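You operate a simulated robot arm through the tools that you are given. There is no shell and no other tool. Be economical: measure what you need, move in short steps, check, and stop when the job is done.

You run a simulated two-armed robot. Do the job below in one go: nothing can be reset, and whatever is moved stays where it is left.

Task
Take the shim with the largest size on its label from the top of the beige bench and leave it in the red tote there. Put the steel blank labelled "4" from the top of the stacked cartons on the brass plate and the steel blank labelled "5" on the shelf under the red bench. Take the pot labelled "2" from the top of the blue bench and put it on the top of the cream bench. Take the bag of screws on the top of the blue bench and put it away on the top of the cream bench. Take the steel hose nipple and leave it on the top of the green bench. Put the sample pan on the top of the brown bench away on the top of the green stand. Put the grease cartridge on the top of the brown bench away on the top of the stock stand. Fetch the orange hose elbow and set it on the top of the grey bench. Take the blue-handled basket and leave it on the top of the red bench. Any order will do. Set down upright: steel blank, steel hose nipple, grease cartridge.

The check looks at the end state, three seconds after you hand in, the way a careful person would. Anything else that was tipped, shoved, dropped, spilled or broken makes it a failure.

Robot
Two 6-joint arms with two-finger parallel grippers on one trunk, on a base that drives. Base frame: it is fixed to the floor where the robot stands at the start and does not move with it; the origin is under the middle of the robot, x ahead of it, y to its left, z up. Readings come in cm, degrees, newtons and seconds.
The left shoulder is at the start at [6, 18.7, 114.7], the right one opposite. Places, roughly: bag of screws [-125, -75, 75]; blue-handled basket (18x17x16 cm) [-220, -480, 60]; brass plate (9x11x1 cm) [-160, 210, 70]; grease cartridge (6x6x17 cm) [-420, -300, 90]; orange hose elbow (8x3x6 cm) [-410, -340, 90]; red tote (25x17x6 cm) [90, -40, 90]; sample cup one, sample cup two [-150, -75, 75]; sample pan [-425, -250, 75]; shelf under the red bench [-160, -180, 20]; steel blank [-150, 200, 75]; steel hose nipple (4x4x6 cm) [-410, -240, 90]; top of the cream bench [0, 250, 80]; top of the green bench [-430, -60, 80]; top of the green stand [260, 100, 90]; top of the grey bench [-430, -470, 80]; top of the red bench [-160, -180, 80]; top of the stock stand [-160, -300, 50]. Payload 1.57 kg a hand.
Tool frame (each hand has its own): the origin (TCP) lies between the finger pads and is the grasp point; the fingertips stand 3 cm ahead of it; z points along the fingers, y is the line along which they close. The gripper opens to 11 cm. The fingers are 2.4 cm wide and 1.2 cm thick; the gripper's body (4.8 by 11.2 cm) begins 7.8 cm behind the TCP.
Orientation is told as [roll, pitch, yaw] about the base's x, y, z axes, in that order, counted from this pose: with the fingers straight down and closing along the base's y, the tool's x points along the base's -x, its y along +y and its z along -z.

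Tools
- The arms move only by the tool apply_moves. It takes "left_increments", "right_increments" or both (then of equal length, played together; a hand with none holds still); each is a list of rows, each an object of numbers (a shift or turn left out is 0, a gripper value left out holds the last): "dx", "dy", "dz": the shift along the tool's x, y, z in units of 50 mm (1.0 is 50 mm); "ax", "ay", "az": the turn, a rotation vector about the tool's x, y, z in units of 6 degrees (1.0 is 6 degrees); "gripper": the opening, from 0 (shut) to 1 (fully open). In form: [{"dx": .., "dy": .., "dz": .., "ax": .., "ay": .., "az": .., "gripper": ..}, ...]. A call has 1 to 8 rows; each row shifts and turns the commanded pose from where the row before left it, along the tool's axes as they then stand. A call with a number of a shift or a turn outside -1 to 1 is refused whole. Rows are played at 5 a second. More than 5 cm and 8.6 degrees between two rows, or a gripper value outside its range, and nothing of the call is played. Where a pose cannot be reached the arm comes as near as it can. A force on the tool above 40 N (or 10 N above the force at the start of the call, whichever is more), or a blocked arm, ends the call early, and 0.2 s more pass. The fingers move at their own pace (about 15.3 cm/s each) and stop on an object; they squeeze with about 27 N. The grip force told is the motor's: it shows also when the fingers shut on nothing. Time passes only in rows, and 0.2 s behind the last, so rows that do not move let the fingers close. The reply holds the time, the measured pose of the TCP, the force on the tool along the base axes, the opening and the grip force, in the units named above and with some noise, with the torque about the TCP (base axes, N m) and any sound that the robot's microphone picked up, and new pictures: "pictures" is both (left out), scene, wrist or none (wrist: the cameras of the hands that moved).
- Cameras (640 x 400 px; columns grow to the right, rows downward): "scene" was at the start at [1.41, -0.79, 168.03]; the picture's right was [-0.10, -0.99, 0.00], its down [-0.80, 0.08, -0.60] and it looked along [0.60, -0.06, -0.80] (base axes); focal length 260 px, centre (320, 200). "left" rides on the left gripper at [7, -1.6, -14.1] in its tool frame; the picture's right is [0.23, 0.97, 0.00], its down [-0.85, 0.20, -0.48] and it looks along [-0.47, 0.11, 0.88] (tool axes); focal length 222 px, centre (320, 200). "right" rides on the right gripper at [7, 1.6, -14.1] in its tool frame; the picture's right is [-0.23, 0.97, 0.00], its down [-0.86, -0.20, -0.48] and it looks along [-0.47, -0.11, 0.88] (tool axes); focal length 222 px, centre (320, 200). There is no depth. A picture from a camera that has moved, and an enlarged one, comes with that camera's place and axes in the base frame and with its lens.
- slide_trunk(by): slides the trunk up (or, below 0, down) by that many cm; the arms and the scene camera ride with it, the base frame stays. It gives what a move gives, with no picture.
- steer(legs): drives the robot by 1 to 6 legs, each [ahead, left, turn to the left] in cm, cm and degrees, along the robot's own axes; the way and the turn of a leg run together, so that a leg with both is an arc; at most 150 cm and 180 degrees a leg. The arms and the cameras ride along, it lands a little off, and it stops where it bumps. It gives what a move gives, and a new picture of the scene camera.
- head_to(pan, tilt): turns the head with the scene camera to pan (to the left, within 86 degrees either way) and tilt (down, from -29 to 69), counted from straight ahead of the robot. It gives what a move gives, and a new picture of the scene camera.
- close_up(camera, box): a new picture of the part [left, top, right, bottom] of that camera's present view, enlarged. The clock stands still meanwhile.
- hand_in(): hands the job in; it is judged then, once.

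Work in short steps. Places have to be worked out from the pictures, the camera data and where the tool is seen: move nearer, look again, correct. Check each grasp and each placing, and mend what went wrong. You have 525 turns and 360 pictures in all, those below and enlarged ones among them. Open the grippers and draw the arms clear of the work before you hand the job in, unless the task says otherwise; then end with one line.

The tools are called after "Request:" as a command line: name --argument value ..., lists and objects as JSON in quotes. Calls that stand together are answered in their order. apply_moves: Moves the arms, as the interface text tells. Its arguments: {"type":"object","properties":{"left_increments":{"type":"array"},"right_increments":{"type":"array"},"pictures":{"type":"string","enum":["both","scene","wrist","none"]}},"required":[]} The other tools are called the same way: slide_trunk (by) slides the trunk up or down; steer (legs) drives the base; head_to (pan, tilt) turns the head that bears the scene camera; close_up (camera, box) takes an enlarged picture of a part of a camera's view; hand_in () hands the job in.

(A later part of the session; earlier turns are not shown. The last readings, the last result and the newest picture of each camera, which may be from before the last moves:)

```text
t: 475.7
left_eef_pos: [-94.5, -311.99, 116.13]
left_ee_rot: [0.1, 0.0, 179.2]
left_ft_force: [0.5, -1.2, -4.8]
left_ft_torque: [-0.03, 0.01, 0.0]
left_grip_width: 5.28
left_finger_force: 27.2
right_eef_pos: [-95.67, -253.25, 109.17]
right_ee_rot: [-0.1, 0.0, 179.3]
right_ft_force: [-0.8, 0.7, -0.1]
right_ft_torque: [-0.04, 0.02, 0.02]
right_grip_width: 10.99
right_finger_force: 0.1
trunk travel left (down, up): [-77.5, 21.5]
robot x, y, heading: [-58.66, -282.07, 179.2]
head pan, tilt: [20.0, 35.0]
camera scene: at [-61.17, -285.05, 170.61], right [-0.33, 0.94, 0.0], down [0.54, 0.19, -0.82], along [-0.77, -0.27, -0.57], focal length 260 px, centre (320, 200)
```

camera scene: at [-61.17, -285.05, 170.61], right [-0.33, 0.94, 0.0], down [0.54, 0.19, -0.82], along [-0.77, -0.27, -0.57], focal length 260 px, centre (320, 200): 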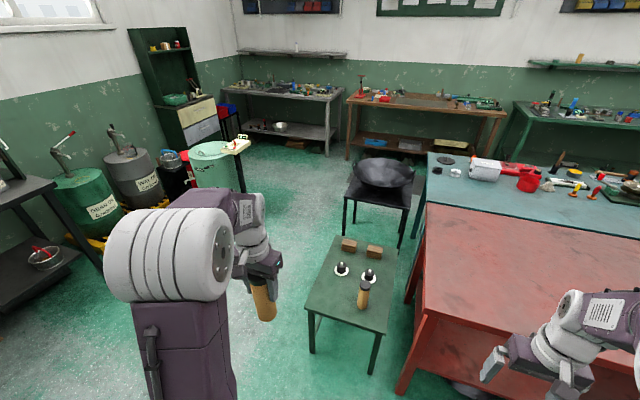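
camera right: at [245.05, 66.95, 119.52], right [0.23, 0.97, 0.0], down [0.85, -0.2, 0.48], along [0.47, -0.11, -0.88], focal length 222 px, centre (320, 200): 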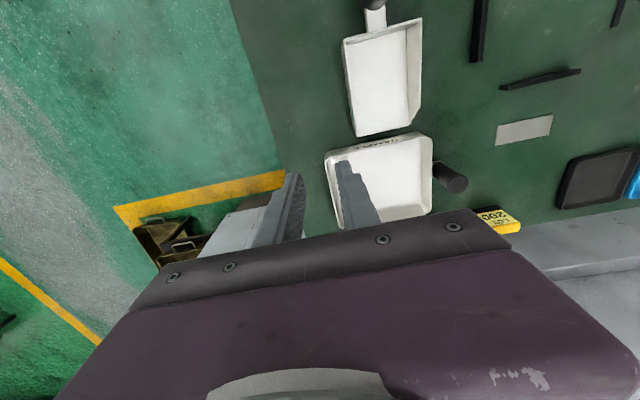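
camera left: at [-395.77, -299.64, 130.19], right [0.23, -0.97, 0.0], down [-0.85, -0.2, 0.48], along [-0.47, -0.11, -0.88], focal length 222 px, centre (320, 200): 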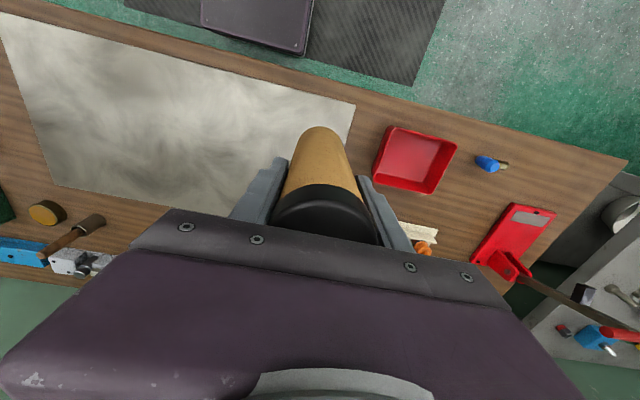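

The stock stand (x −129…−188, y −277…−318, z≈50) is right beside the red bench, so I approach it from the south. I drive to y −352, turn to face +y and slide to x≈−126.

Request:
steer --legs '[[0, 72, 0], [0, 0, -89.2], [0, 64, 0]]'

Request:
head_to --pan 10 --tilt 50

```text
t: 486.5
left_eef_pos: [-150.6, -313.54, 115.98]
left_ee_rot: [0.0, 0.2, 88.0]
left_ft_force: [0.5, 0.0, -4.9]
left_ft_torque: [-0.02, 0.01, 0.02]
left_grip_width: 5.3
left_finger_force: 26.8
right_eef_pos: [-91.99, -313.74, 109.06]
right_ee_rot: [0.0, 0.1, 88.1]
right_ft_force: [0.5, -0.2, -0.8]
right_ft_torque: [0.01, 0.04, -0.01]
right_grip_width: 11.0
right_finger_force: 0.0
trunk travel left (down, up): [-77.5, 21.5]
robot x, y, heading: [-122.1, -349.64, 87.9]
head pan, tilt: [20.0, 35.0]
camera scene: at [-124.4, -347.54, 170.62], right [0.95, 0.31, 0.0], down [0.18, -0.55, -0.82], along [-0.25, 0.78, -0.57], focal length 260 px, centre (320, 200)
```

scene: 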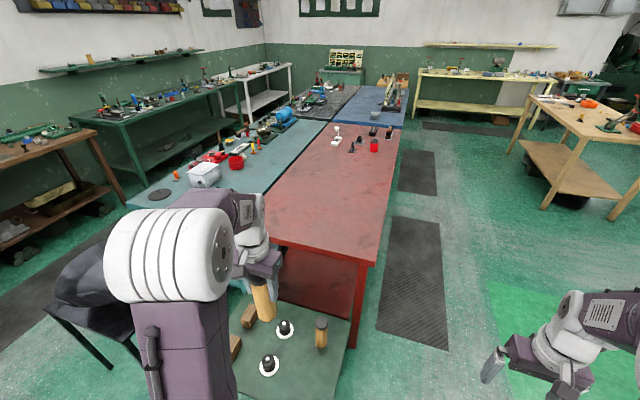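

```text
t: 487.2
left_eef_pos: [-150.71, -313.56, 116.03]
left_ee_rot: [0.0, 0.1, 88.1]
left_ft_force: [-0.6, -0.2, -4.7]
left_ft_torque: [-0.05, -0.03, -0.01]
left_grip_width: 5.29
left_finger_force: 27.0
right_eef_pos: [-92.14, -313.72, 109.25]
right_ee_rot: [-0.1, 0.0, 88.0]
right_ft_force: [-1.0, 0.1, 0.1]
right_ft_torque: [0.01, 0.03, -0.01]
right_grip_width: 11.01
right_finger_force: 0.0
trunk travel left (down, up): [-77.5, 21.5]
robot x, y, heading: [-121.47, -350.07, 88.1]
head pan, tilt: [10.0, 50.0]
camera scene: at [-122.94, -348.29, 168.45], right [0.99, 0.14, 0.0], down [0.11, -0.76, -0.64], along [-0.09, 0.64, -0.77], focal length 260 px, centre (320, 200)
```

scene: 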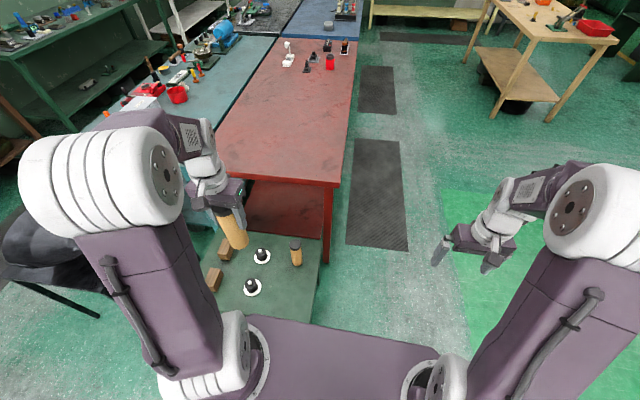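

The spot (−142.5, −307) on the stand is free. I lower the trunk 38 cm (both hands are clear of everything), then move over.

Request:
slide_trunk --by -38

Request:
apply_moves --left_increments '[{"dx": -0.34, "dy": -0.4}, {"dx": -0.34, "dy": -0.4}, {"dx": -0.34, "dy": -0.4}, {"dx": -0.34, "dy": -0.4}, {}]' --pictures "both"

```text
t: 490.9
left_eef_pos: [-150.68, -313.67, 78.1]
left_ee_rot: [0.2, 0.1, 88.0]
left_ft_force: [0.4, -0.1, -4.5]
left_ft_torque: [0.02, 0.0, 0.02]
left_grip_width: 5.29
left_finger_force: 27.2
right_eef_pos: [-92.01, -313.75, 71.07]
right_ee_rot: [-0.1, 0.0, 88.0]
right_ft_force: [0.1, 0.0, -0.6]
right_ft_torque: [-0.02, -0.01, -0.04]
right_grip_width: 11.02
right_finger_force: 0.1
trunk travel left (down, up): [-39.5, 59.5]
robot x, y, heading: [-121.57, -349.95, 88.0]
head pan, tilt: [10.0, 50.0]
```

```text
t: 492.1
left_eef_pos: [-142.17, -307.02, 78.2]
left_ee_rot: [0.1, 0.1, 87.9]
left_ft_force: [0.5, -0.2, -4.1]
left_ft_torque: [-0.01, 0.01, 0.01]
left_grip_width: 5.26
left_finger_force: 26.6
right_eef_pos: [-92.11, -313.76, 71.18]
right_ee_rot: [-0.2, 0.0, 88.0]
right_ft_force: [0.4, 0.5, -0.6]
right_ft_torque: [0.02, 0.02, 0.02]
right_grip_width: 11.0
right_finger_force: 0.0
trunk travel left (down, up): [-39.5, 59.5]
robot x, y, heading: [-121.81, -350.3, 88.2]
head pan, tilt: [10.0, 50.0]
camera scene: at [-122.88, -348.32, 130.45], right [0.99, 0.14, 0.0], down [0.11, -0.76, -0.64], along [-0.09, 0.64, -0.77], focal length 260 px, centre (320, 200)
camera left: at [-140.76, -314.11, 92.3], right [-0.98, -0.19, 0.0], down [-0.17, 0.86, 0.48], along [-0.09, 0.47, -0.88], focal length 222 px, centre (320, 200)
```

scene: 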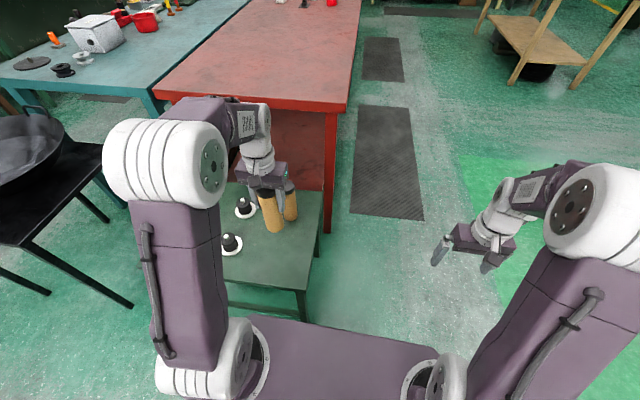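
left: 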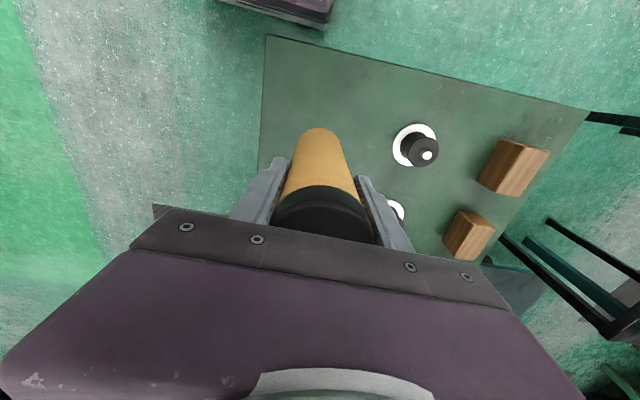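

Clear below. I lower to z 63.5 and check.

Request:
apply_moves --left_increments '[{"dz": 0.8}, {"dz": 0.8}, {"dz": 0.7}, {"dz": 0.5}, {}]' --pictures "both"

```text
t: 493.3
left_eef_pos: [-142.38, -307.02, 64.08]
left_ee_rot: [0.1, 0.1, 88.0]
left_ft_force: [0.1, 0.1, -4.3]
left_ft_torque: [0.01, 0.01, -0.02]
left_grip_width: 5.29
left_finger_force: 26.7
right_eef_pos: [-91.93, -313.72, 71.23]
right_ee_rot: [-0.1, 0.1, 87.9]
right_ft_force: [-0.6, -0.5, 0.4]
right_ft_torque: [0.0, 0.0, -0.05]
right_grip_width: 11.0
right_finger_force: 0.1
trunk travel left (down, up): [-39.5, 59.5]
robot x, y, heading: [-121.59, -349.88, 88.0]
head pan, tilt: [10.0, 50.0]
camera scene: at [-122.85, -348.31, 130.45], right [0.99, 0.14, 0.0], down [0.11, -0.76, -0.64], along [-0.09, 0.64, -0.77], focal length 260 px, centre (320, 200)
camera left: at [-140.91, -314.15, 78.25], right [-0.98, -0.19, 0.0], down [-0.17, 0.86, 0.48], along [-0.09, 0.47, -0.88], focal length 222 px, centre (320, 200)
```

scene: 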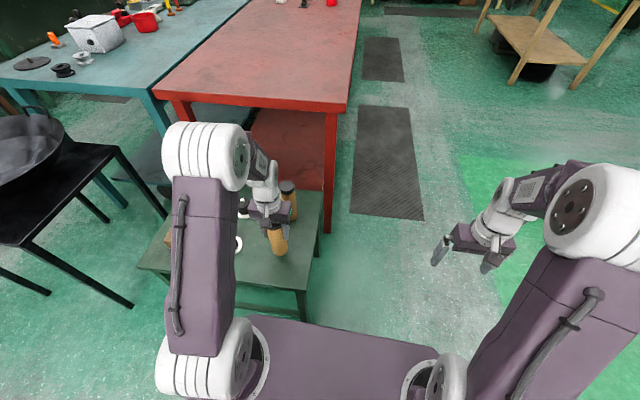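
left: 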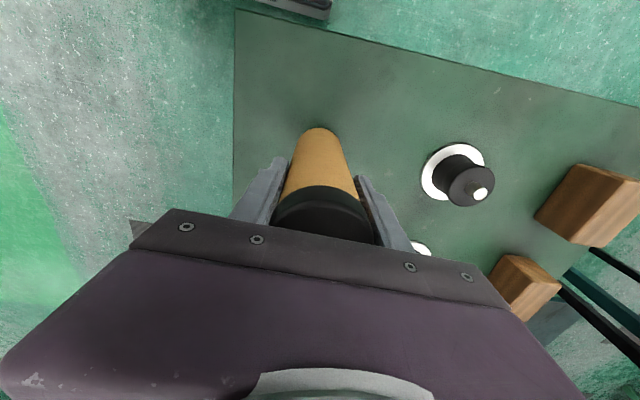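

Feel down toward z≈61.

Request:
apply_moves --left_increments '[{"dz": 0.2}, {"dz": 0.15}, {"dz": 0.08}, {"dz": 0.06}, {}]' --pictures "none"

```text
t: 494.5
left_eef_pos: [-142.41, -307.24, 61.44]
left_ee_rot: [0.1, 0.1, 88.0]
left_ft_force: [-0.1, -0.4, -4.5]
left_ft_torque: [0.05, 0.02, -0.02]
left_grip_width: 5.3
left_finger_force: 27.2
right_eef_pos: [-92.06, -313.75, 71.1]
right_ee_rot: [-0.1, 0.1, 88.0]
right_ft_force: [0.8, -1.5, 0.3]
right_ft_torque: [0.02, -0.03, -0.03]
right_grip_width: 11.0
right_finger_force: 0.0
trunk travel left (down, up): [-39.5, 59.5]
robot x, y, heading: [-121.57, -349.96, 88.1]
head pan, tilt: [10.0, 50.0]
```

Request:
apply_moves --left_increments '[{"dz": 0.06}, {"dz": 0.05}, {"dz": 0.05}, {"dz": 0.05}, {}]' --pictures "none"

```text
t: 495.7
left_eef_pos: [-142.51, -307.21, 60.74]
left_ee_rot: [0.3, -0.3, 88.0]
left_ft_force: [-0.3, 0.7, 33.8]
left_ft_torque: [0.11, 0.02, 0.0]
left_grip_width: 5.32
left_finger_force: 26.7
right_eef_pos: [-91.93, -314.01, 71.27]
right_ee_rot: [0.0, -0.1, 88.1]
right_ft_force: [-0.2, 0.1, -1.4]
right_ft_torque: [0.0, 0.03, 0.01]
right_grip_width: 11.02
right_finger_force: 0.1
trunk travel left (down, up): [-39.5, 59.5]
robot x, y, heading: [-121.47, -350.06, 87.7]
head pan, tilt: [10.0, 50.0]
```

Contact. Relieve, open, lift straight up.

Request:
apply_moves --left_increments '[{"dz": -0.06}, {}, {"gripper": 1}, {}, {"dz": -0.7}, {"dz": -0.8}, {"dz": -0.8}, {"dz": -0.8}]' --pictures "both"

```text
t: 497.5
left_eef_pos: [-142.22, -307.19, 76.32]
left_ee_rot: [0.2, 0.0, 88.0]
left_ft_force: [-0.4, 0.3, -0.4]
left_ft_torque: [0.02, 0.0, 0.01]
left_grip_width: 11.04
left_finger_force: 0.0
right_eef_pos: [-92.0, -313.82, 71.15]
right_ee_rot: [0.0, 0.0, 88.0]
right_ft_force: [-0.1, -1.0, -0.4]
right_ft_torque: [0.0, -0.04, -0.03]
right_grip_width: 11.02
right_finger_force: 0.1
trunk travel left (down, up): [-39.5, 59.5]
robot x, y, heading: [-121.6, -350.35, 88.0]
head pan, tilt: [10.0, 50.0]
camera scene: at [-122.82, -348.39, 130.44], right [0.99, 0.14, 0.0], down [0.11, -0.76, -0.64], along [-0.09, 0.64, -0.77], focal length 260 px, centre (320, 200)
camera left: at [-140.91, -314.29, 90.53], right [-0.98, -0.19, 0.0], down [-0.17, 0.86, 0.48], along [-0.09, 0.47, -0.88], focal length 222 px, centre (320, 200)
```

scene: 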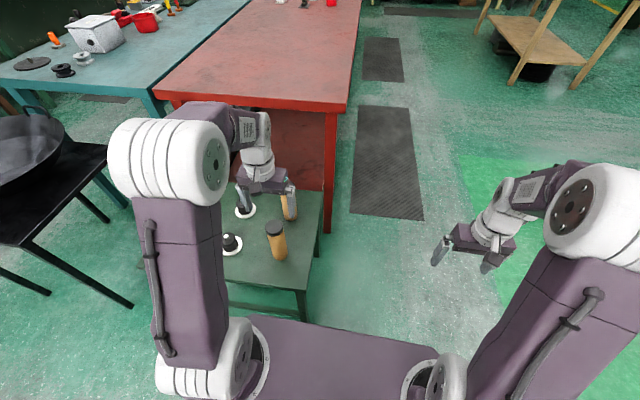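
left: 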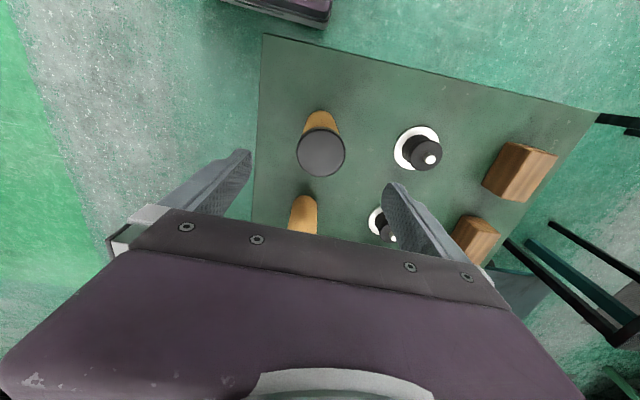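

The cartridge stands on the stock stand. I raise the trunk, back off, and turn toward the basket's area at (−220, −480).

Request:
slide_trunk --by 38

Request:
steer --legs '[[-15, 0, 0], [0, -20, 0], [0, 0, 115]]'

Request:
head_to --pan 20 --tilt 30

```text
t: 501.2
left_eef_pos: [-142.36, -307.14, 114.25]
left_ee_rot: [0.0, 0.1, 88.0]
left_ft_force: [0.2, -0.1, -0.4]
left_ft_torque: [0.0, -0.03, -0.01]
left_grip_width: 10.99
left_finger_force: 0.1
right_eef_pos: [-92.0, -313.75, 109.12]
right_ee_rot: [0.0, -0.1, 87.9]
right_ft_force: [0.0, 0.5, 0.7]
right_ft_torque: [0.01, 0.02, 0.0]
right_grip_width: 10.99
right_finger_force: 0.0
trunk travel left (down, up): [-77.5, 21.5]
robot x, y, heading: [-121.44, -349.9, 88.0]
head pan, tilt: [10.0, 50.0]
```

```text
t: 508.6
left_eef_pos: [-132.37, -402.58, 114.34]
left_ee_rot: [0.0, 0.2, -157.5]
left_ft_force: [0.2, 0.4, 0.0]
left_ft_torque: [-0.01, -0.04, 0.01]
left_grip_width: 10.99
left_finger_force: 0.1
right_eef_pos: [-147.14, -353.99, 109.21]
right_ee_rot: [-0.1, 0.0, -157.5]
right_ft_force: [-1.1, 0.0, -0.6]
right_ft_torque: [0.01, 0.05, -0.03]
right_grip_width: 11.0
right_finger_force: 0.1
trunk travel left (down, up): [-77.5, 21.5]
robot x, y, heading: [-101.84, -365.87, -157.6]
head pan, tilt: [10.0, 50.0]
camera scene: at [-102.81, -367.78, 168.45], right [-0.54, 0.84, 0.0], down [0.65, 0.41, -0.64], along [-0.54, -0.35, -0.77], focal length 260 px, centre (320, 200)
```

scene: 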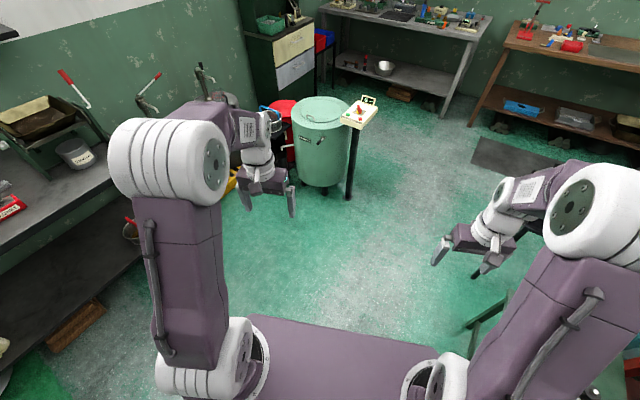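

```text
t: 509.4
left_eef_pos: [-132.32, -402.59, 114.29]
left_ee_rot: [0.0, 0.1, -157.6]
left_ft_force: [-1.4, 1.0, -0.7]
left_ft_torque: [0.0, -0.01, 0.02]
left_grip_width: 10.98
left_finger_force: 0.0
right_eef_pos: [-147.01, -353.99, 109.1]
right_ee_rot: [-0.1, 0.0, -157.5]
right_ft_force: [0.3, -0.5, 0.0]
right_ft_torque: [0.01, 0.01, 0.0]
right_grip_width: 11.0
right_finger_force: 0.0
trunk travel left (down, up): [-77.5, 21.5]
robot x, y, heading: [-102.09, -365.68, -157.7]
head pan, tilt: [20.0, 30.0]
camera scene: at [-102.97, -369.76, 171.39], right [-0.68, 0.74, 0.0], down [0.37, 0.34, -0.87], along [-0.64, -0.58, -0.5], focal length 260 px, centre (320, 200)
```

scene: 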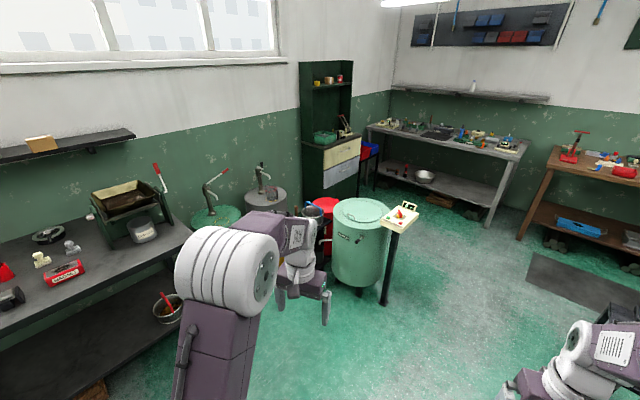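

Request:
close_up --camera "scene" --box '[240, 150, 440, 310]'

```text
2.50 times, centred on (340, 230) of scene
camera zoom: at [-102.97, -369.76, 171.39], right [-0.68, 0.74, 0.0], down [0.37, 0.34, -0.87], along [-0.64, -0.58, -0.5], focal length 651 px, centre (270, 125)
```

zoom: 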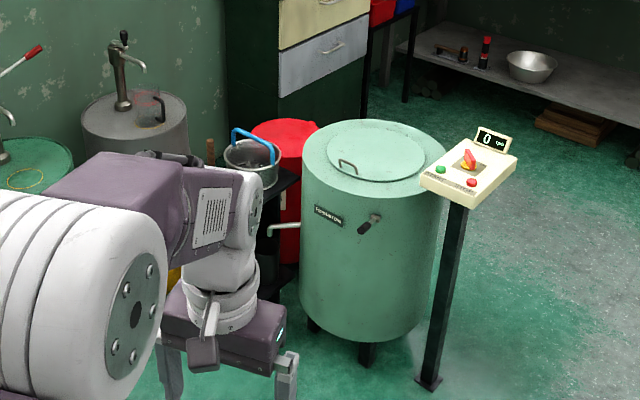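

The basket (blue bail handle) sits on a small stand beside the green drum. I go nearer along y≈−395 and look again.

Request:
steer --legs '[[0, 0, -22.4], [55, 30, 0]]'

Request:
head_to --pan 55 --tilt 40

```text
t: 514.0
left_eef_pos: [-198.66, -417.08, 114.37]
left_ee_rot: [0.1, 0.0, 179.8]
left_ft_force: [-0.2, 0.6, -0.4]
left_ft_torque: [0.0, -0.02, 0.0]
left_grip_width: 11.01
left_finger_force: 0.0
right_eef_pos: [-193.6, -366.51, 109.12]
right_ee_rot: [0.0, 0.0, 179.8]
right_ft_force: [0.0, -0.4, 0.0]
right_ft_torque: [0.01, -0.01, -0.02]
right_grip_width: 11.0
right_finger_force: 0.1
trunk travel left (down, up): [-77.5, 21.5]
robot x, y, heading: [-156.61, -395.0, 179.9]
head pan, tilt: [20.0, 30.0]
camera scene: at [-158.97, -398.08, 171.4], right [-0.34, 0.94, 0.0], down [0.47, 0.17, -0.87], along [-0.81, -0.29, -0.5], focal length 260 px, centre (320, 200)
```

scene: 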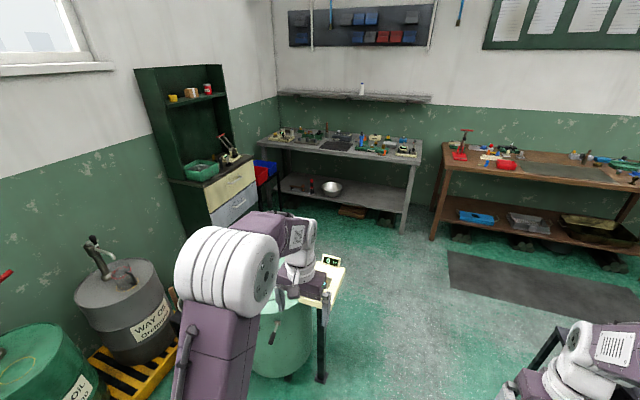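

```text
t: 515.1
left_eef_pos: [-198.75, -417.2, 114.36]
left_ee_rot: [0.1, 0.0, 179.8]
left_ft_force: [0.7, 0.0, 0.0]
left_ft_torque: [0.03, 0.02, 0.0]
left_grip_width: 11.0
left_finger_force: 0.1
right_eef_pos: [-193.73, -366.59, 109.26]
right_ee_rot: [-0.1, 0.1, 179.7]
right_ft_force: [-0.9, 0.9, 0.2]
right_ft_torque: [0.0, 0.02, 0.02]
right_grip_width: 11.02
right_finger_force: 0.0
trunk travel left (down, up): [-77.5, 21.5]
robot x, y, heading: [-156.49, -394.98, 179.7]
head pan, tilt: [55.0, 40.0]
camera scene: at [-155.44, -401.99, 169.87], right [-0.82, 0.58, 0.0], down [0.37, 0.52, -0.77], along [-0.44, -0.63, -0.64], focal length 260 px, centre (320, 200)
```

scene: 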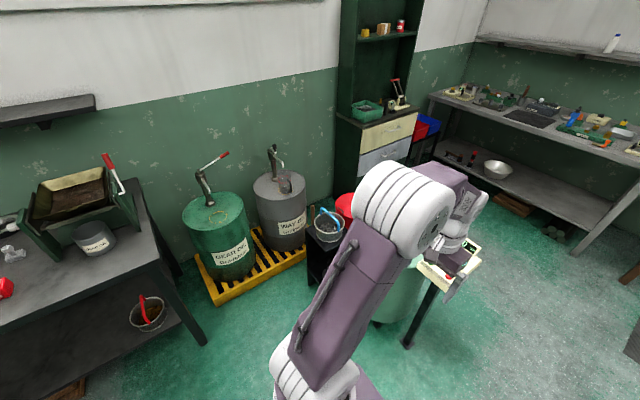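

I see the basket on a black stand between the drum and the oil barrels. Close-up for the handle's direction.

Request:
close_up --camera "scene" --box '[290, 190, 370, 260]'

```text
5.71 times, centred on (330, 225) of scene
camera zoom: at [-155.44, -401.99, 169.87], right [-0.82, 0.58, 0.0], down [0.37, 0.52, -0.77], along [-0.44, -0.63, -0.64], focal length 1488 px, centre (263, 57)
```

zoom: 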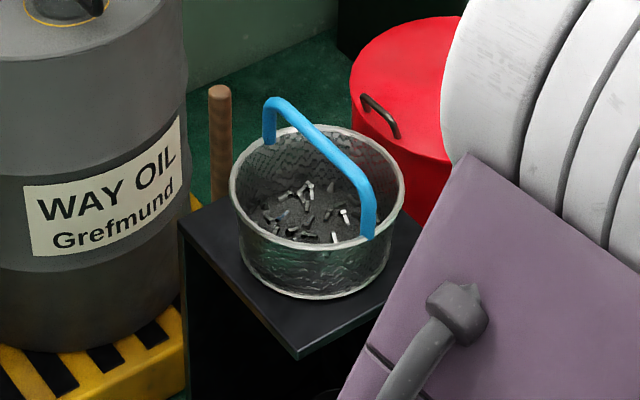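

The handle bar runs along base y over a basket with loose parts; I must close along x. I turn the left wrist by −90° here in free space and narrow the gripper.

Request:
apply_moves --left_increments '[{"az": -1}, {"az": -1}, {"az": -1}, {"az": -1}, {"az": -1}, {"az": -1}, {"az": -1}, {"az": -1}]' --pictures "none"

Request:
apply_moves --left_increments '[{"az": -1}, {"az": -1}, {"az": -1}, {"az": -1}, {"az": -1}, {"az": -1}, {"az": -1}, {"gripper": 0.6}]' --pictures "scene"

```text
t: 516.9
left_eef_pos: [-198.73, -417.13, 114.46]
left_ee_rot: [0.1, 0.0, -132.1]
left_ft_force: [0.2, 0.4, -0.1]
left_ft_torque: [0.01, 0.02, -0.02]
left_grip_width: 10.98
left_finger_force: 0.0
right_eef_pos: [-193.68, -366.57, 109.14]
right_ee_rot: [-0.1, 0.0, 179.8]
right_ft_force: [-0.7, 0.5, -0.2]
right_ft_torque: [-0.01, -0.04, 0.0]
right_grip_width: 11.01
right_finger_force: 0.0
trunk travel left (down, up): [-77.5, 21.5]
robot x, y, heading: [-156.41, -394.77, 179.9]
head pan, tilt: [55.0, 40.0]
```

```text
t: 518.7
left_eef_pos: [-198.79, -417.2, 114.27]
left_ee_rot: [0.1, -0.1, -90.1]
left_ft_force: [-0.5, 0.0, 0.5]
left_ft_torque: [0.02, -0.04, -0.01]
left_grip_width: 6.64
left_finger_force: 0.1
right_eef_pos: [-193.78, -366.6, 109.02]
right_ee_rot: [-0.1, -0.1, 179.9]
right_ft_force: [-0.8, -0.3, 0.4]
right_ft_torque: [-0.01, 0.0, -0.01]
right_grip_width: 11.0
right_finger_force: 0.0
trunk travel left (down, up): [-77.5, 21.5]
robot x, y, heading: [-156.56, -395.36, 179.8]
head pan, tilt: [55.0, 40.0]
camera scene: at [-155.46, -402.01, 169.86], right [-0.82, 0.58, 0.0], down [0.37, 0.53, -0.77], along [-0.44, -0.63, -0.64], focal length 260 px, centre (320, 200)
```

scene: 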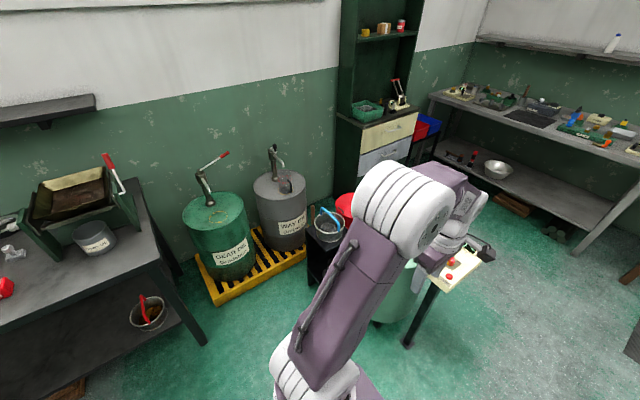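

Wrist turned. I slide left 70 cm to y≈−466 and look again.

Request:
steer --legs '[[0, 70, 0]]'

Request:
head_to --pan 5 --tilt 50

Request:
close_up --camera "left" --box '[0, 0, 640, 400]'

```text
t: 522.6
left_eef_pos: [-200.37, -487.78, 114.43]
left_ee_rot: [0.2, -0.1, -91.7]
left_ft_force: [0.0, 0.3, 0.8]
left_ft_torque: [0.0, 0.01, -0.01]
left_grip_width: 6.61
left_finger_force: 0.0
right_eef_pos: [-194.15, -437.24, 109.23]
right_ee_rot: [0.0, 0.0, 178.3]
right_ft_force: [0.4, 0.2, -0.8]
right_ft_torque: [-0.02, 0.01, 0.04]
right_grip_width: 11.0
right_finger_force: 0.1
trunk travel left (down, up): [-77.5, 21.5]
robot x, y, heading: [-157.55, -466.62, 178.4]
head pan, tilt: [55.0, 40.0]
camera scene: at [-156.73, -473.61, 169.87], right [-0.8, 0.6, 0.0], down [0.38, 0.52, -0.77], along [-0.46, -0.62, -0.64], focal length 260 px, centre (320, 200)
```

scene: 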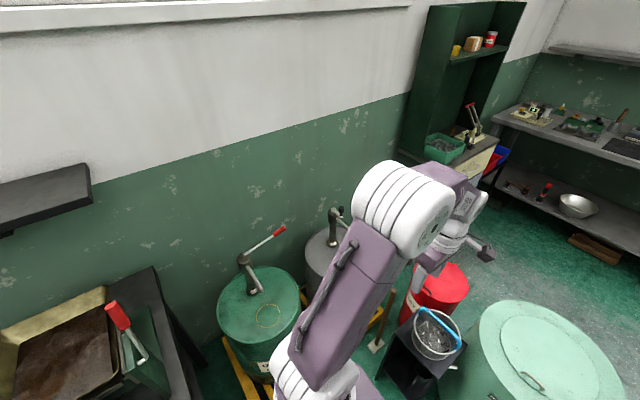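

```text
t: 523.8
left_eef_pos: [-200.42, -487.69, 114.31]
left_ee_rot: [0.2, -0.1, -91.7]
left_ft_force: [0.5, -0.6, 0.4]
left_ft_torque: [0.03, 0.01, 0.0]
left_grip_width: 6.62
left_finger_force: 0.0
right_eef_pos: [-194.09, -437.38, 109.2]
right_ee_rot: [-0.1, -0.1, 178.4]
right_ft_force: [0.0, 0.3, -0.8]
right_ft_torque: [0.02, -0.02, -0.01]
right_grip_width: 11.0
right_finger_force: 0.2
trunk travel left (down, up): [-77.5, 21.5]
robot x, y, heading: [-157.79, -466.51, 178.5]
head pan, tilt: [5.0, 50.0]
camera scene: at [-159.35, -467.34, 168.45], right [-0.06, 1.0, 0.0], down [0.76, 0.05, -0.64], along [-0.64, -0.04, -0.77], focal length 260 px, centre (320, 200)
```

scene: 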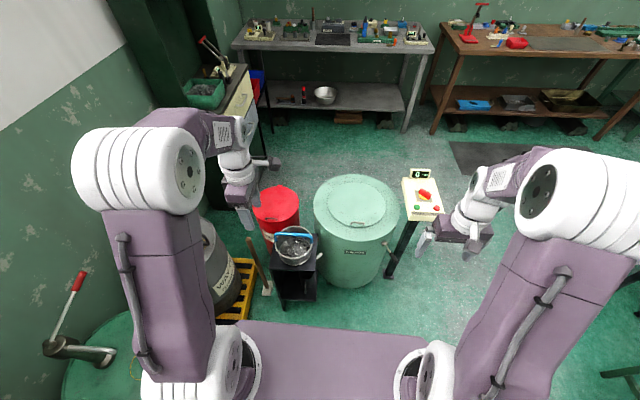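

```text
1.00 times, centred on (320, 200) of left
camera zoom: at [-201.8, -480.86, 128.45], right [0.98, 0.2, 0.0], down [0.17, -0.86, 0.48], along [0.1, -0.47, -0.88], focal length 222 px, centre (320, 200)
```

zoom: 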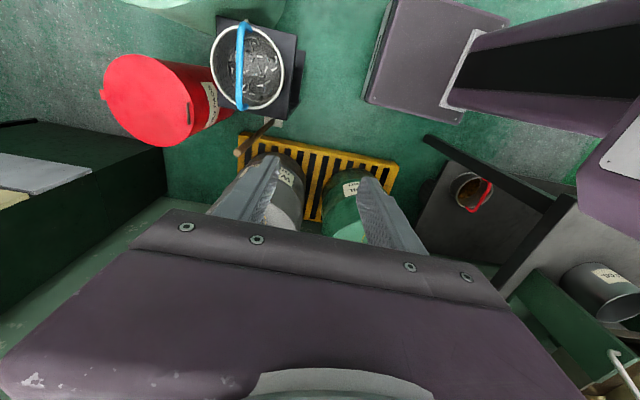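

Handle bar located at about (−219, −482), z≈73.5, along y. I drive 15 cm ahead and look from above.

Request:
steer --legs '[[15, 0, 1.5]]'

Request:
close_up --camera "left" --box '[0, 0, 640, 400]'

Request:
close_up --camera "scene" --box '[200, 180, 420, 320]'

```text
t: 525.1
left_eef_pos: [-214.8, -488.75, 114.35]
left_ee_rot: [0.0, -0.2, -90.1]
left_ft_force: [-0.3, 0.4, -0.1]
left_ft_torque: [0.04, 0.02, -0.02]
left_grip_width: 6.61
left_finger_force: 0.1
right_eef_pos: [-209.9, -438.25, 109.28]
right_ee_rot: [-0.1, -0.1, 180.0]
right_ft_force: [0.3, -0.8, 0.0]
right_ft_torque: [0.01, 0.01, -0.03]
right_grip_width: 10.99
right_finger_force: 0.1
trunk travel left (down, up): [-77.5, 21.5]
robot x, y, heading: [-172.9, -466.53, 180.1]
head pan, tilt: [5.0, 50.0]
camera scene: at [-174.24, -467.16, 168.45], right [-0.09, 1.0, 0.0], down [0.76, 0.07, -0.64], along [-0.64, -0.06, -0.76], focal length 260 px, centre (320, 200)
```

scene: 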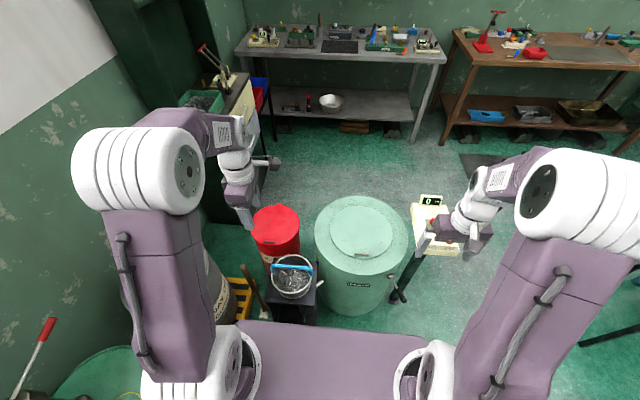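

```text
1.00 times, centred on (320, 200) of left
camera zoom: at [-216.4, -481.84, 128.56], right [0.97, 0.23, 0.0], down [0.2, -0.85, 0.48], along [0.11, -0.47, -0.88], focal length 222 px, centre (320, 200)
```

zoom: 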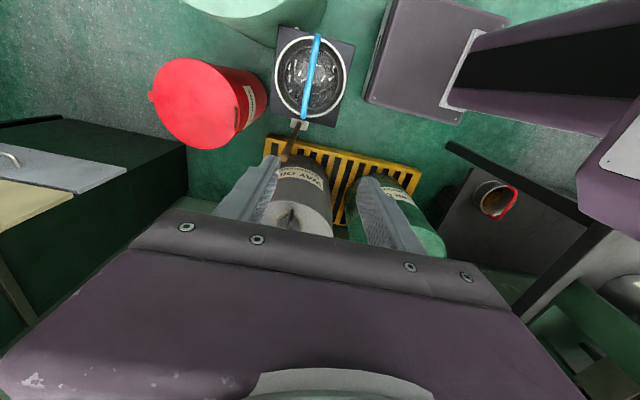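

```text
2.86 times, centred on (310, 250) of scene
camera zoom: at [-174.24, -467.16, 168.45], right [-0.09, 1.0, 0.0], down [0.76, 0.07, -0.64], along [-0.64, -0.06, -0.76], focal length 744 px, centre (349, 57)
```

zoom: 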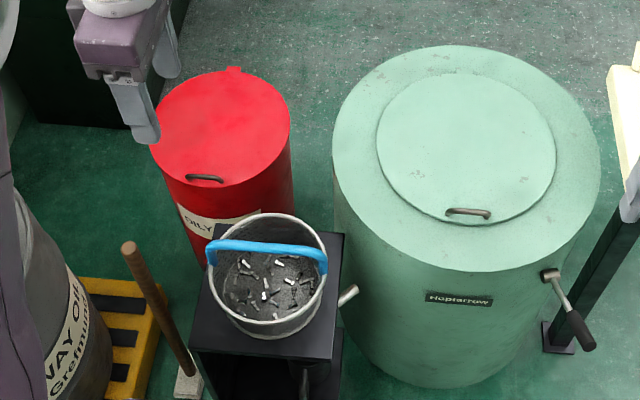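

Handle bar mid at (−218.4, −482.2, 74.7). I move above it and descend to z 92.

Request:
apply_moves --left_increments '[{"dx": 0.65, "dy": -0.36}, {"dx": 0.66, "dy": -0.36}, {"dz": 0.9}, {"dz": 0.9}, {"dz": 0.9}, {"dz": 0.9}, {"dz": 0.8}, {}]' --pictures "both"

```text
t: 527.0
left_eef_pos: [-218.36, -482.2, 92.01]
left_ee_rot: [0.0, -0.1, -90.2]
left_ft_force: [1.1, 0.0, 0.4]
left_ft_torque: [0.03, 0.02, -0.01]
left_grip_width: 6.6
left_finger_force: 0.0
right_eef_pos: [-210.13, -438.09, 109.2]
right_ee_rot: [0.0, 0.0, 180.0]
right_ft_force: [-0.6, -0.3, -0.2]
right_ft_torque: [0.0, 0.02, -0.03]
right_grip_width: 11.01
right_finger_force: 0.0
trunk travel left (down, up): [-77.5, 21.5]
robot x, y, heading: [-173.0, -466.38, 180.1]
head pan, tilt: [5.0, 50.0]
camera scene: at [-174.54, -467.14, 168.45], right [-0.09, 1.0, 0.0], down [0.76, 0.07, -0.64], along [-0.64, -0.06, -0.77], focal length 260 px, centre (320, 200)
camera left: at [-219.99, -475.31, 106.21], right [0.97, 0.23, 0.0], down [0.2, -0.85, 0.48], along [0.11, -0.47, -0.88], focal length 222 px, centre (320, 200)
```

scene: 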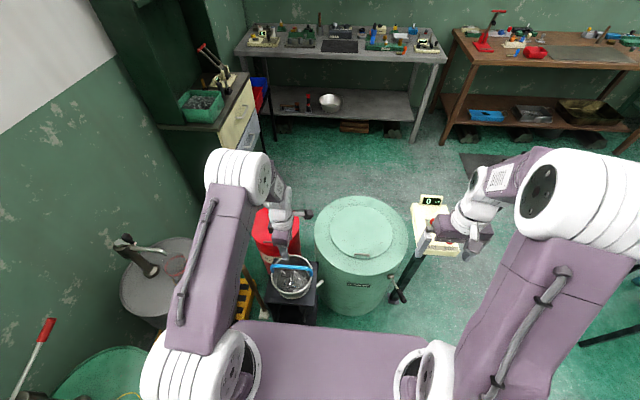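
left: 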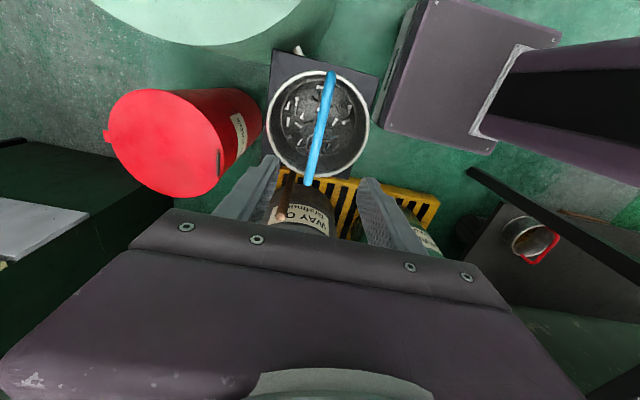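

Aligned over the bar. I lower to z 77 and check.

Request:
apply_moves --left_increments '[{"dx": 0.1, "dz": 0.7}, {"dz": 0.8}, {"dz": 0.8}, {"dz": 0.7}, {}]' --pictures "wrist"

Request:
close_up --camera "scene" --box '[230, 200, 350, 320]'

```text
t: 528.1
left_eef_pos: [-218.86, -481.51, 77.29]
left_ee_rot: [0.0, -0.1, -90.2]
left_ft_force: [-0.1, 0.0, 1.4]
left_ft_torque: [-0.03, -0.02, -0.03]
left_grip_width: 6.57
left_finger_force: 0.0
right_eef_pos: [-209.99, -438.1, 109.14]
right_ee_rot: [-0.2, 0.1, 179.9]
right_ft_force: [0.1, 0.5, 0.0]
right_ft_torque: [0.02, 0.01, 0.02]
right_grip_width: 11.0
right_finger_force: 0.1
trunk travel left (down, up): [-77.5, 21.5]
robot x, y, heading: [-172.88, -466.61, 180.0]
head pan, tilt: [5.0, 50.0]
camera left: at [-220.44, -474.63, 91.38], right [0.97, 0.23, 0.0], down [0.2, -0.85, 0.48], along [0.11, -0.47, -0.88], focal length 222 px, centre (320, 200)
```

left: 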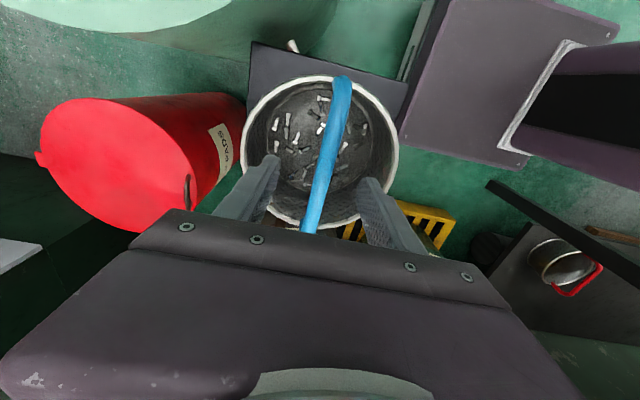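

```text
3.33 times, centred on (290, 260) of scene
camera zoom: at [-174.54, -467.16, 168.45], right [-0.09, 1.0, 0.0], down [0.76, 0.07, -0.64], along [-0.64, -0.06, -0.77], focal length 868 px, centre (420, 0)
```

zoom: 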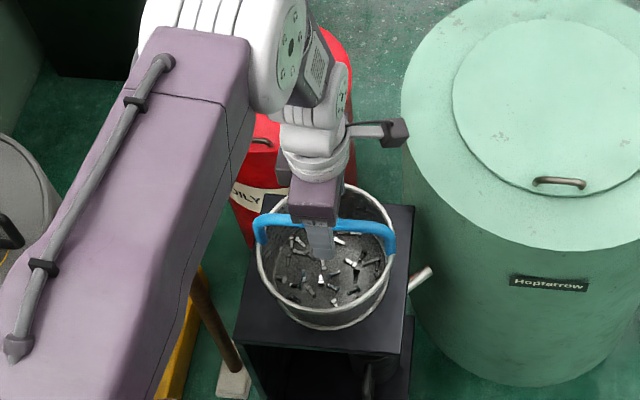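

The bar is between the fingers. Down 2.6 cm, then close.

Request:
apply_moves --left_increments '[{"dz": 0.3}, {"dz": 0.24}, {}, {"gripper": 0}, {}, {}]' --pictures "wrist"

```text
t: 529.5
left_eef_pos: [-218.65, -481.67, 74.43]
left_ee_rot: [0.2, -0.1, -90.2]
left_ft_force: [1.5, 0.0, 0.3]
left_ft_torque: [0.02, 0.05, 0.03]
left_grip_width: 1.33
left_finger_force: 27.4
right_eef_pos: [-210.01, -438.09, 109.07]
right_ee_rot: [0.0, 0.0, 179.9]
right_ft_force: [0.0, 0.3, 0.2]
right_ft_torque: [0.03, -0.03, 0.03]
right_grip_width: 11.02
right_finger_force: 0.1
trunk travel left (down, up): [-77.5, 21.5]
robot x, y, heading: [-172.82, -466.7, 179.8]
head pan, tilt: [5.0, 50.0]
camera left: at [-220.28, -474.81, 88.59], right [0.97, 0.23, 0.0], down [0.2, -0.85, 0.48], along [0.11, -0.47, -0.88], focal length 222 px, centre (320, 200)
```

left: 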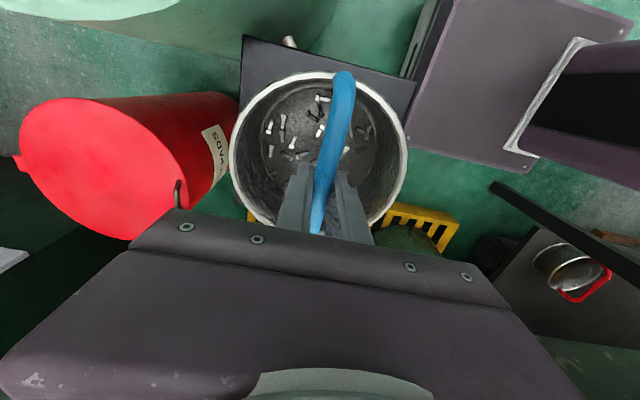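

Bar gripped (1.3 cm). I lift slowly and check weight and level.

Request:
apply_moves --left_increments '[{"dz": -0.15}, {"dz": -0.2}, {"dz": -0.3}, {}]' --pictures "both"

```text
t: 530.5
left_eef_pos: [-218.59, -481.76, 77.62]
left_ee_rot: [0.1, -0.2, -90.1]
left_ft_force: [-0.5, -0.5, -10.9]
left_ft_torque: [0.08, -0.01, 0.02]
left_grip_width: 1.32
left_finger_force: 26.6
right_eef_pos: [-210.27, -438.21, 109.16]
right_ee_rot: [0.0, 0.2, 180.0]
right_ft_force: [0.1, 0.4, 0.7]
right_ft_torque: [0.02, 0.0, -0.01]
right_grip_width: 11.0
right_finger_force: 0.0
trunk travel left (down, up): [-77.5, 21.5]
robot x, y, heading: [-173.0, -466.39, 179.9]
head pan, tilt: [5.0, 50.0]
camera scene: at [-174.78, -467.23, 168.44], right [-0.09, 1.0, 0.0], down [0.76, 0.07, -0.64], along [-0.64, -0.06, -0.77], focal length 260 px, centre (320, 200)
camera left: at [-220.26, -474.9, 91.84], right [0.97, 0.23, 0.0], down [0.2, -0.85, 0.48], along [0.11, -0.47, -0.88], focal length 222 px, centre (320, 200)
```

scene: 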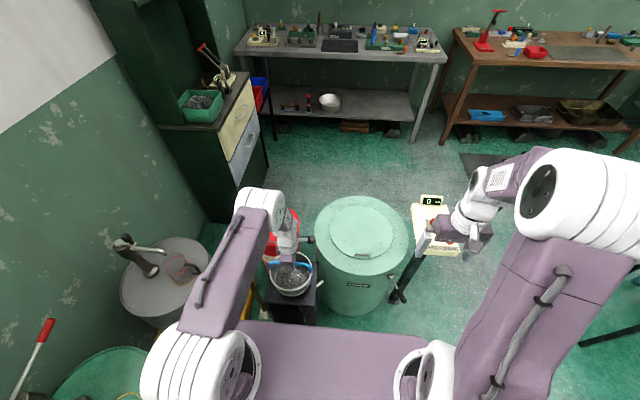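
left: 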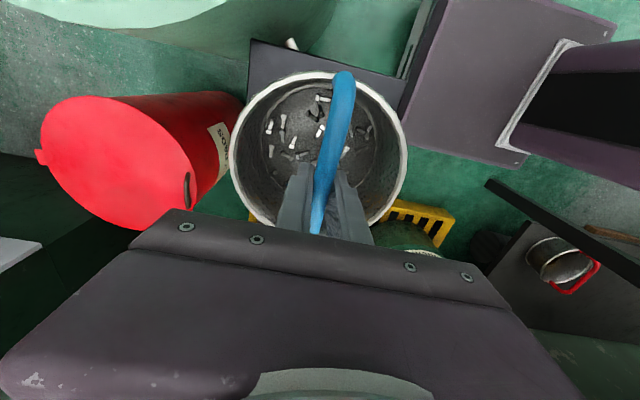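

It hangs level, about 1.1 kg. I lift it to z≈118 and pull it closer.

Request:
apply_moves --left_increments '[{"dz": -0.8}, {"dz": -0.9}, {"dz": -0.9}, {"dz": -0.9}, {"dz": -0.9}, {"dz": -0.9}, {"dz": -0.9}, {"dz": -0.9}]' --pictures "none"

Request:
steer --legs '[[-30, 0, 0]]'

```text
t: 532.4
left_eef_pos: [-218.71, -481.88, 113.36]
left_ee_rot: [0.2, -0.1, -90.1]
left_ft_force: [1.2, -0.2, -9.7]
left_ft_torque: [0.08, 0.0, 0.0]
left_grip_width: 1.35
left_finger_force: 27.1
right_eef_pos: [-210.13, -438.1, 109.11]
right_ee_rot: [0.0, 0.0, 179.9]
right_ft_force: [0.3, 0.4, 0.2]
right_ft_torque: [-0.04, 0.0, -0.02]
right_grip_width: 11.01
right_finger_force: 0.1
trunk travel left (down, up): [-77.5, 21.5]
robot x, y, heading: [-172.94, -466.35, 179.9]
head pan, tilt: [5.0, 50.0]
```

```text
t: 534.4
left_eef_pos: [-188.96, -481.96, 113.23]
left_ee_rot: [0.2, 0.0, -90.0]
left_ft_force: [0.3, -0.2, -11.0]
left_ft_torque: [0.1, -0.03, -0.01]
left_grip_width: 1.33
left_finger_force: 26.9
right_eef_pos: [-180.42, -438.29, 109.12]
right_ee_rot: [-0.1, 0.2, -179.9]
right_ft_force: [0.1, -0.6, 0.3]
right_ft_torque: [-0.01, 0.0, 0.0]
right_grip_width: 11.03
right_finger_force: 0.1
trunk travel left (down, up): [-77.5, 21.5]
robot x, y, heading: [-142.69, -466.66, -179.8]
head pan, tilt: [5.0, 50.0]
camera scene: at [-144.94, -467.21, 168.44], right [-0.09, 1.0, 0.0], down [0.76, 0.07, -0.64], along [-0.64, -0.06, -0.77], focal length 260 px, centre (320, 200)
```

scene: 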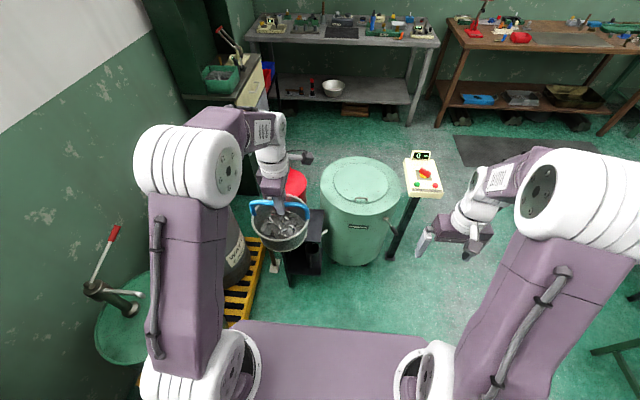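

Steady. I drive out north, back to x≈−58, then up to the red bench's south part (y≈−217).

Request:
steer --legs '[[0, -70, 0], [-86, 0, 0], [0, -150, 0], [0, -29, 0]]'

Request:
head_to --pan 0 --tilt 45

```text
t: 550.8
left_eef_pos: [-111.9, -236.64, 113.25]
left_ee_rot: [0.1, 0.0, -87.4]
left_ft_force: [-0.1, 0.3, -10.3]
left_ft_torque: [0.08, 0.01, 0.0]
left_grip_width: 1.35
left_finger_force: 26.8
right_eef_pos: [-105.26, -192.57, 109.14]
right_ee_rot: [-0.2, 0.2, -177.3]
right_ft_force: [-1.0, 1.2, -0.5]
right_ft_torque: [0.0, -0.02, -0.04]
right_grip_width: 10.98
right_finger_force: 0.1
trunk travel left (down, up): [-77.5, 21.5]
robot x, y, heading: [-66.77, -219.01, -177.3]
head pan, tilt: [5.0, 50.0]
camera scene: at [-68.43, -220.05, 168.44], right [-0.13, 0.99, 0.0], down [0.76, 0.1, -0.64], along [-0.64, -0.08, -0.77], focal length 260 px, centre (320, 200)
```

scene: 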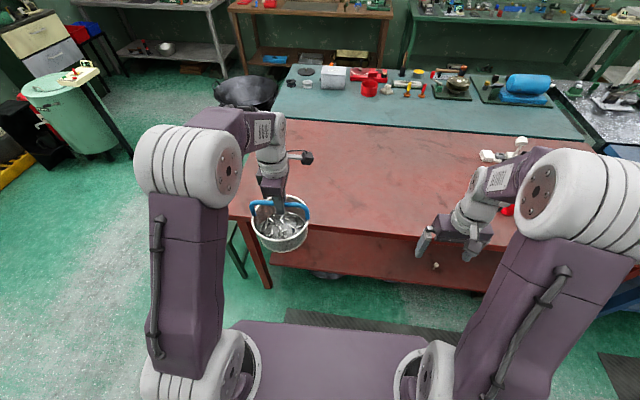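

```text
t: 551.5
left_eef_pos: [-111.95, -236.46, 113.31]
left_ee_rot: [0.2, -0.1, -87.3]
left_ft_force: [0.1, 0.1, -9.8]
left_ft_torque: [0.06, 0.0, -0.03]
left_grip_width: 1.33
left_finger_force: 27.5
right_eef_pos: [-105.32, -192.51, 109.04]
right_ee_rot: [-0.1, 0.1, -177.2]
right_ft_force: [-0.2, 0.5, 0.0]
right_ft_torque: [-0.01, 0.01, -0.03]
right_grip_width: 11.0
right_finger_force: 0.2
trunk travel left (down, up): [-77.5, 21.5]
robot x, y, heading: [-66.6, -219.13, -177.4]
head pan, tilt: [0.0, 45.0]
camera scene: at [-68.94, -219.16, 169.13], right [-0.05, 1.0, 0.0], down [0.71, 0.03, -0.71], along [-0.71, -0.03, -0.71], focal length 260 px, centre (320, 200)
```

scene: 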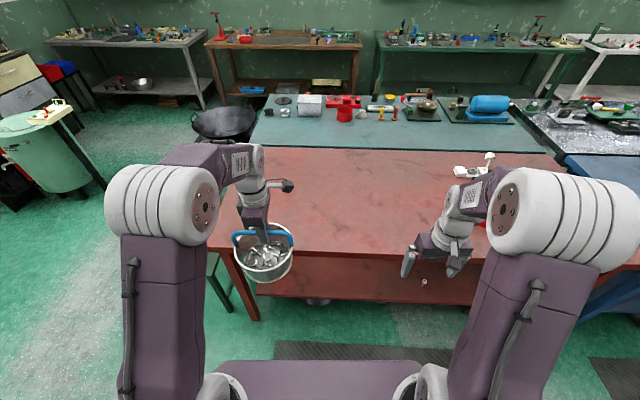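

The bench's south part is clear. I drive 30 cm ahead so the basket hangs over (−142, −236).

Request:
steer --legs '[[30, 0, -2]]'

Request:
close_up --camera "left" --box '[0, 0, 640, 400]'

```text
t: 553.5
left_eef_pos: [-142.78, -235.85, 113.26]
left_ee_rot: [0.2, -0.1, -89.3]
left_ft_force: [0.6, -0.4, -10.0]
left_ft_torque: [0.08, 0.03, -0.01]
left_grip_width: 1.35
left_finger_force: 26.7
right_eef_pos: [-134.71, -192.05, 109.28]
right_ee_rot: [0.0, 0.1, -179.4]
right_ft_force: [-0.5, -1.5, -0.2]
right_ft_torque: [0.01, 0.03, 0.0]
right_grip_width: 11.01
right_finger_force: 0.0
trunk travel left (down, up): [-77.5, 21.5]
robot x, y, heading: [-97.41, -220.04, -179.1]
head pan, tilt: [0.0, 45.0]
camera scene: at [-99.29, -219.99, 169.14], right [-0.01, 1.0, 0.0], down [0.71, 0.01, -0.71], along [-0.71, -0.01, -0.71], focal length 260 px, centre (320, 200)
```

scene: 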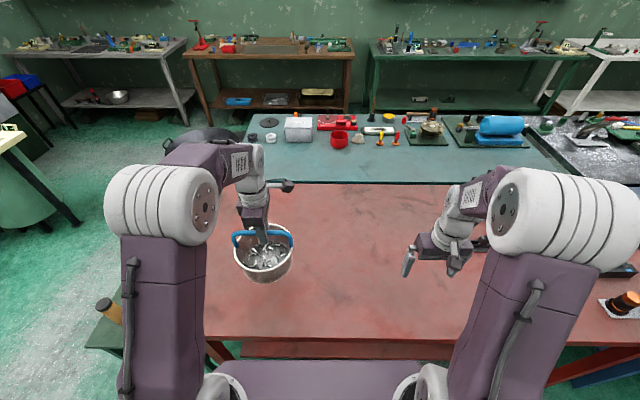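

```text
1.00 times, centred on (320, 200) of left
camera zoom: at [-144.59, -229.01, 127.47], right [0.97, 0.24, 0.0], down [0.21, -0.85, 0.48], along [0.12, -0.47, -0.88], focal length 222 px, centre (320, 200)
```

zoom: 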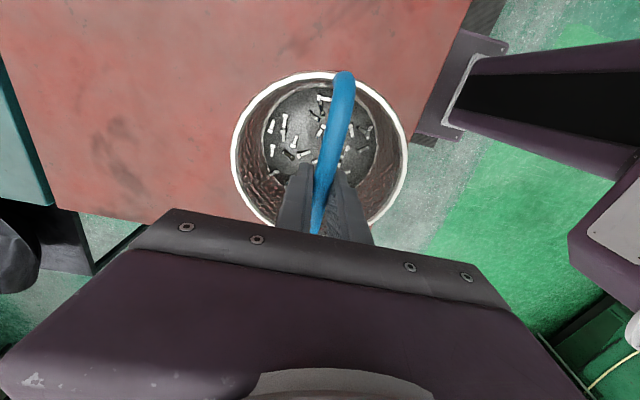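

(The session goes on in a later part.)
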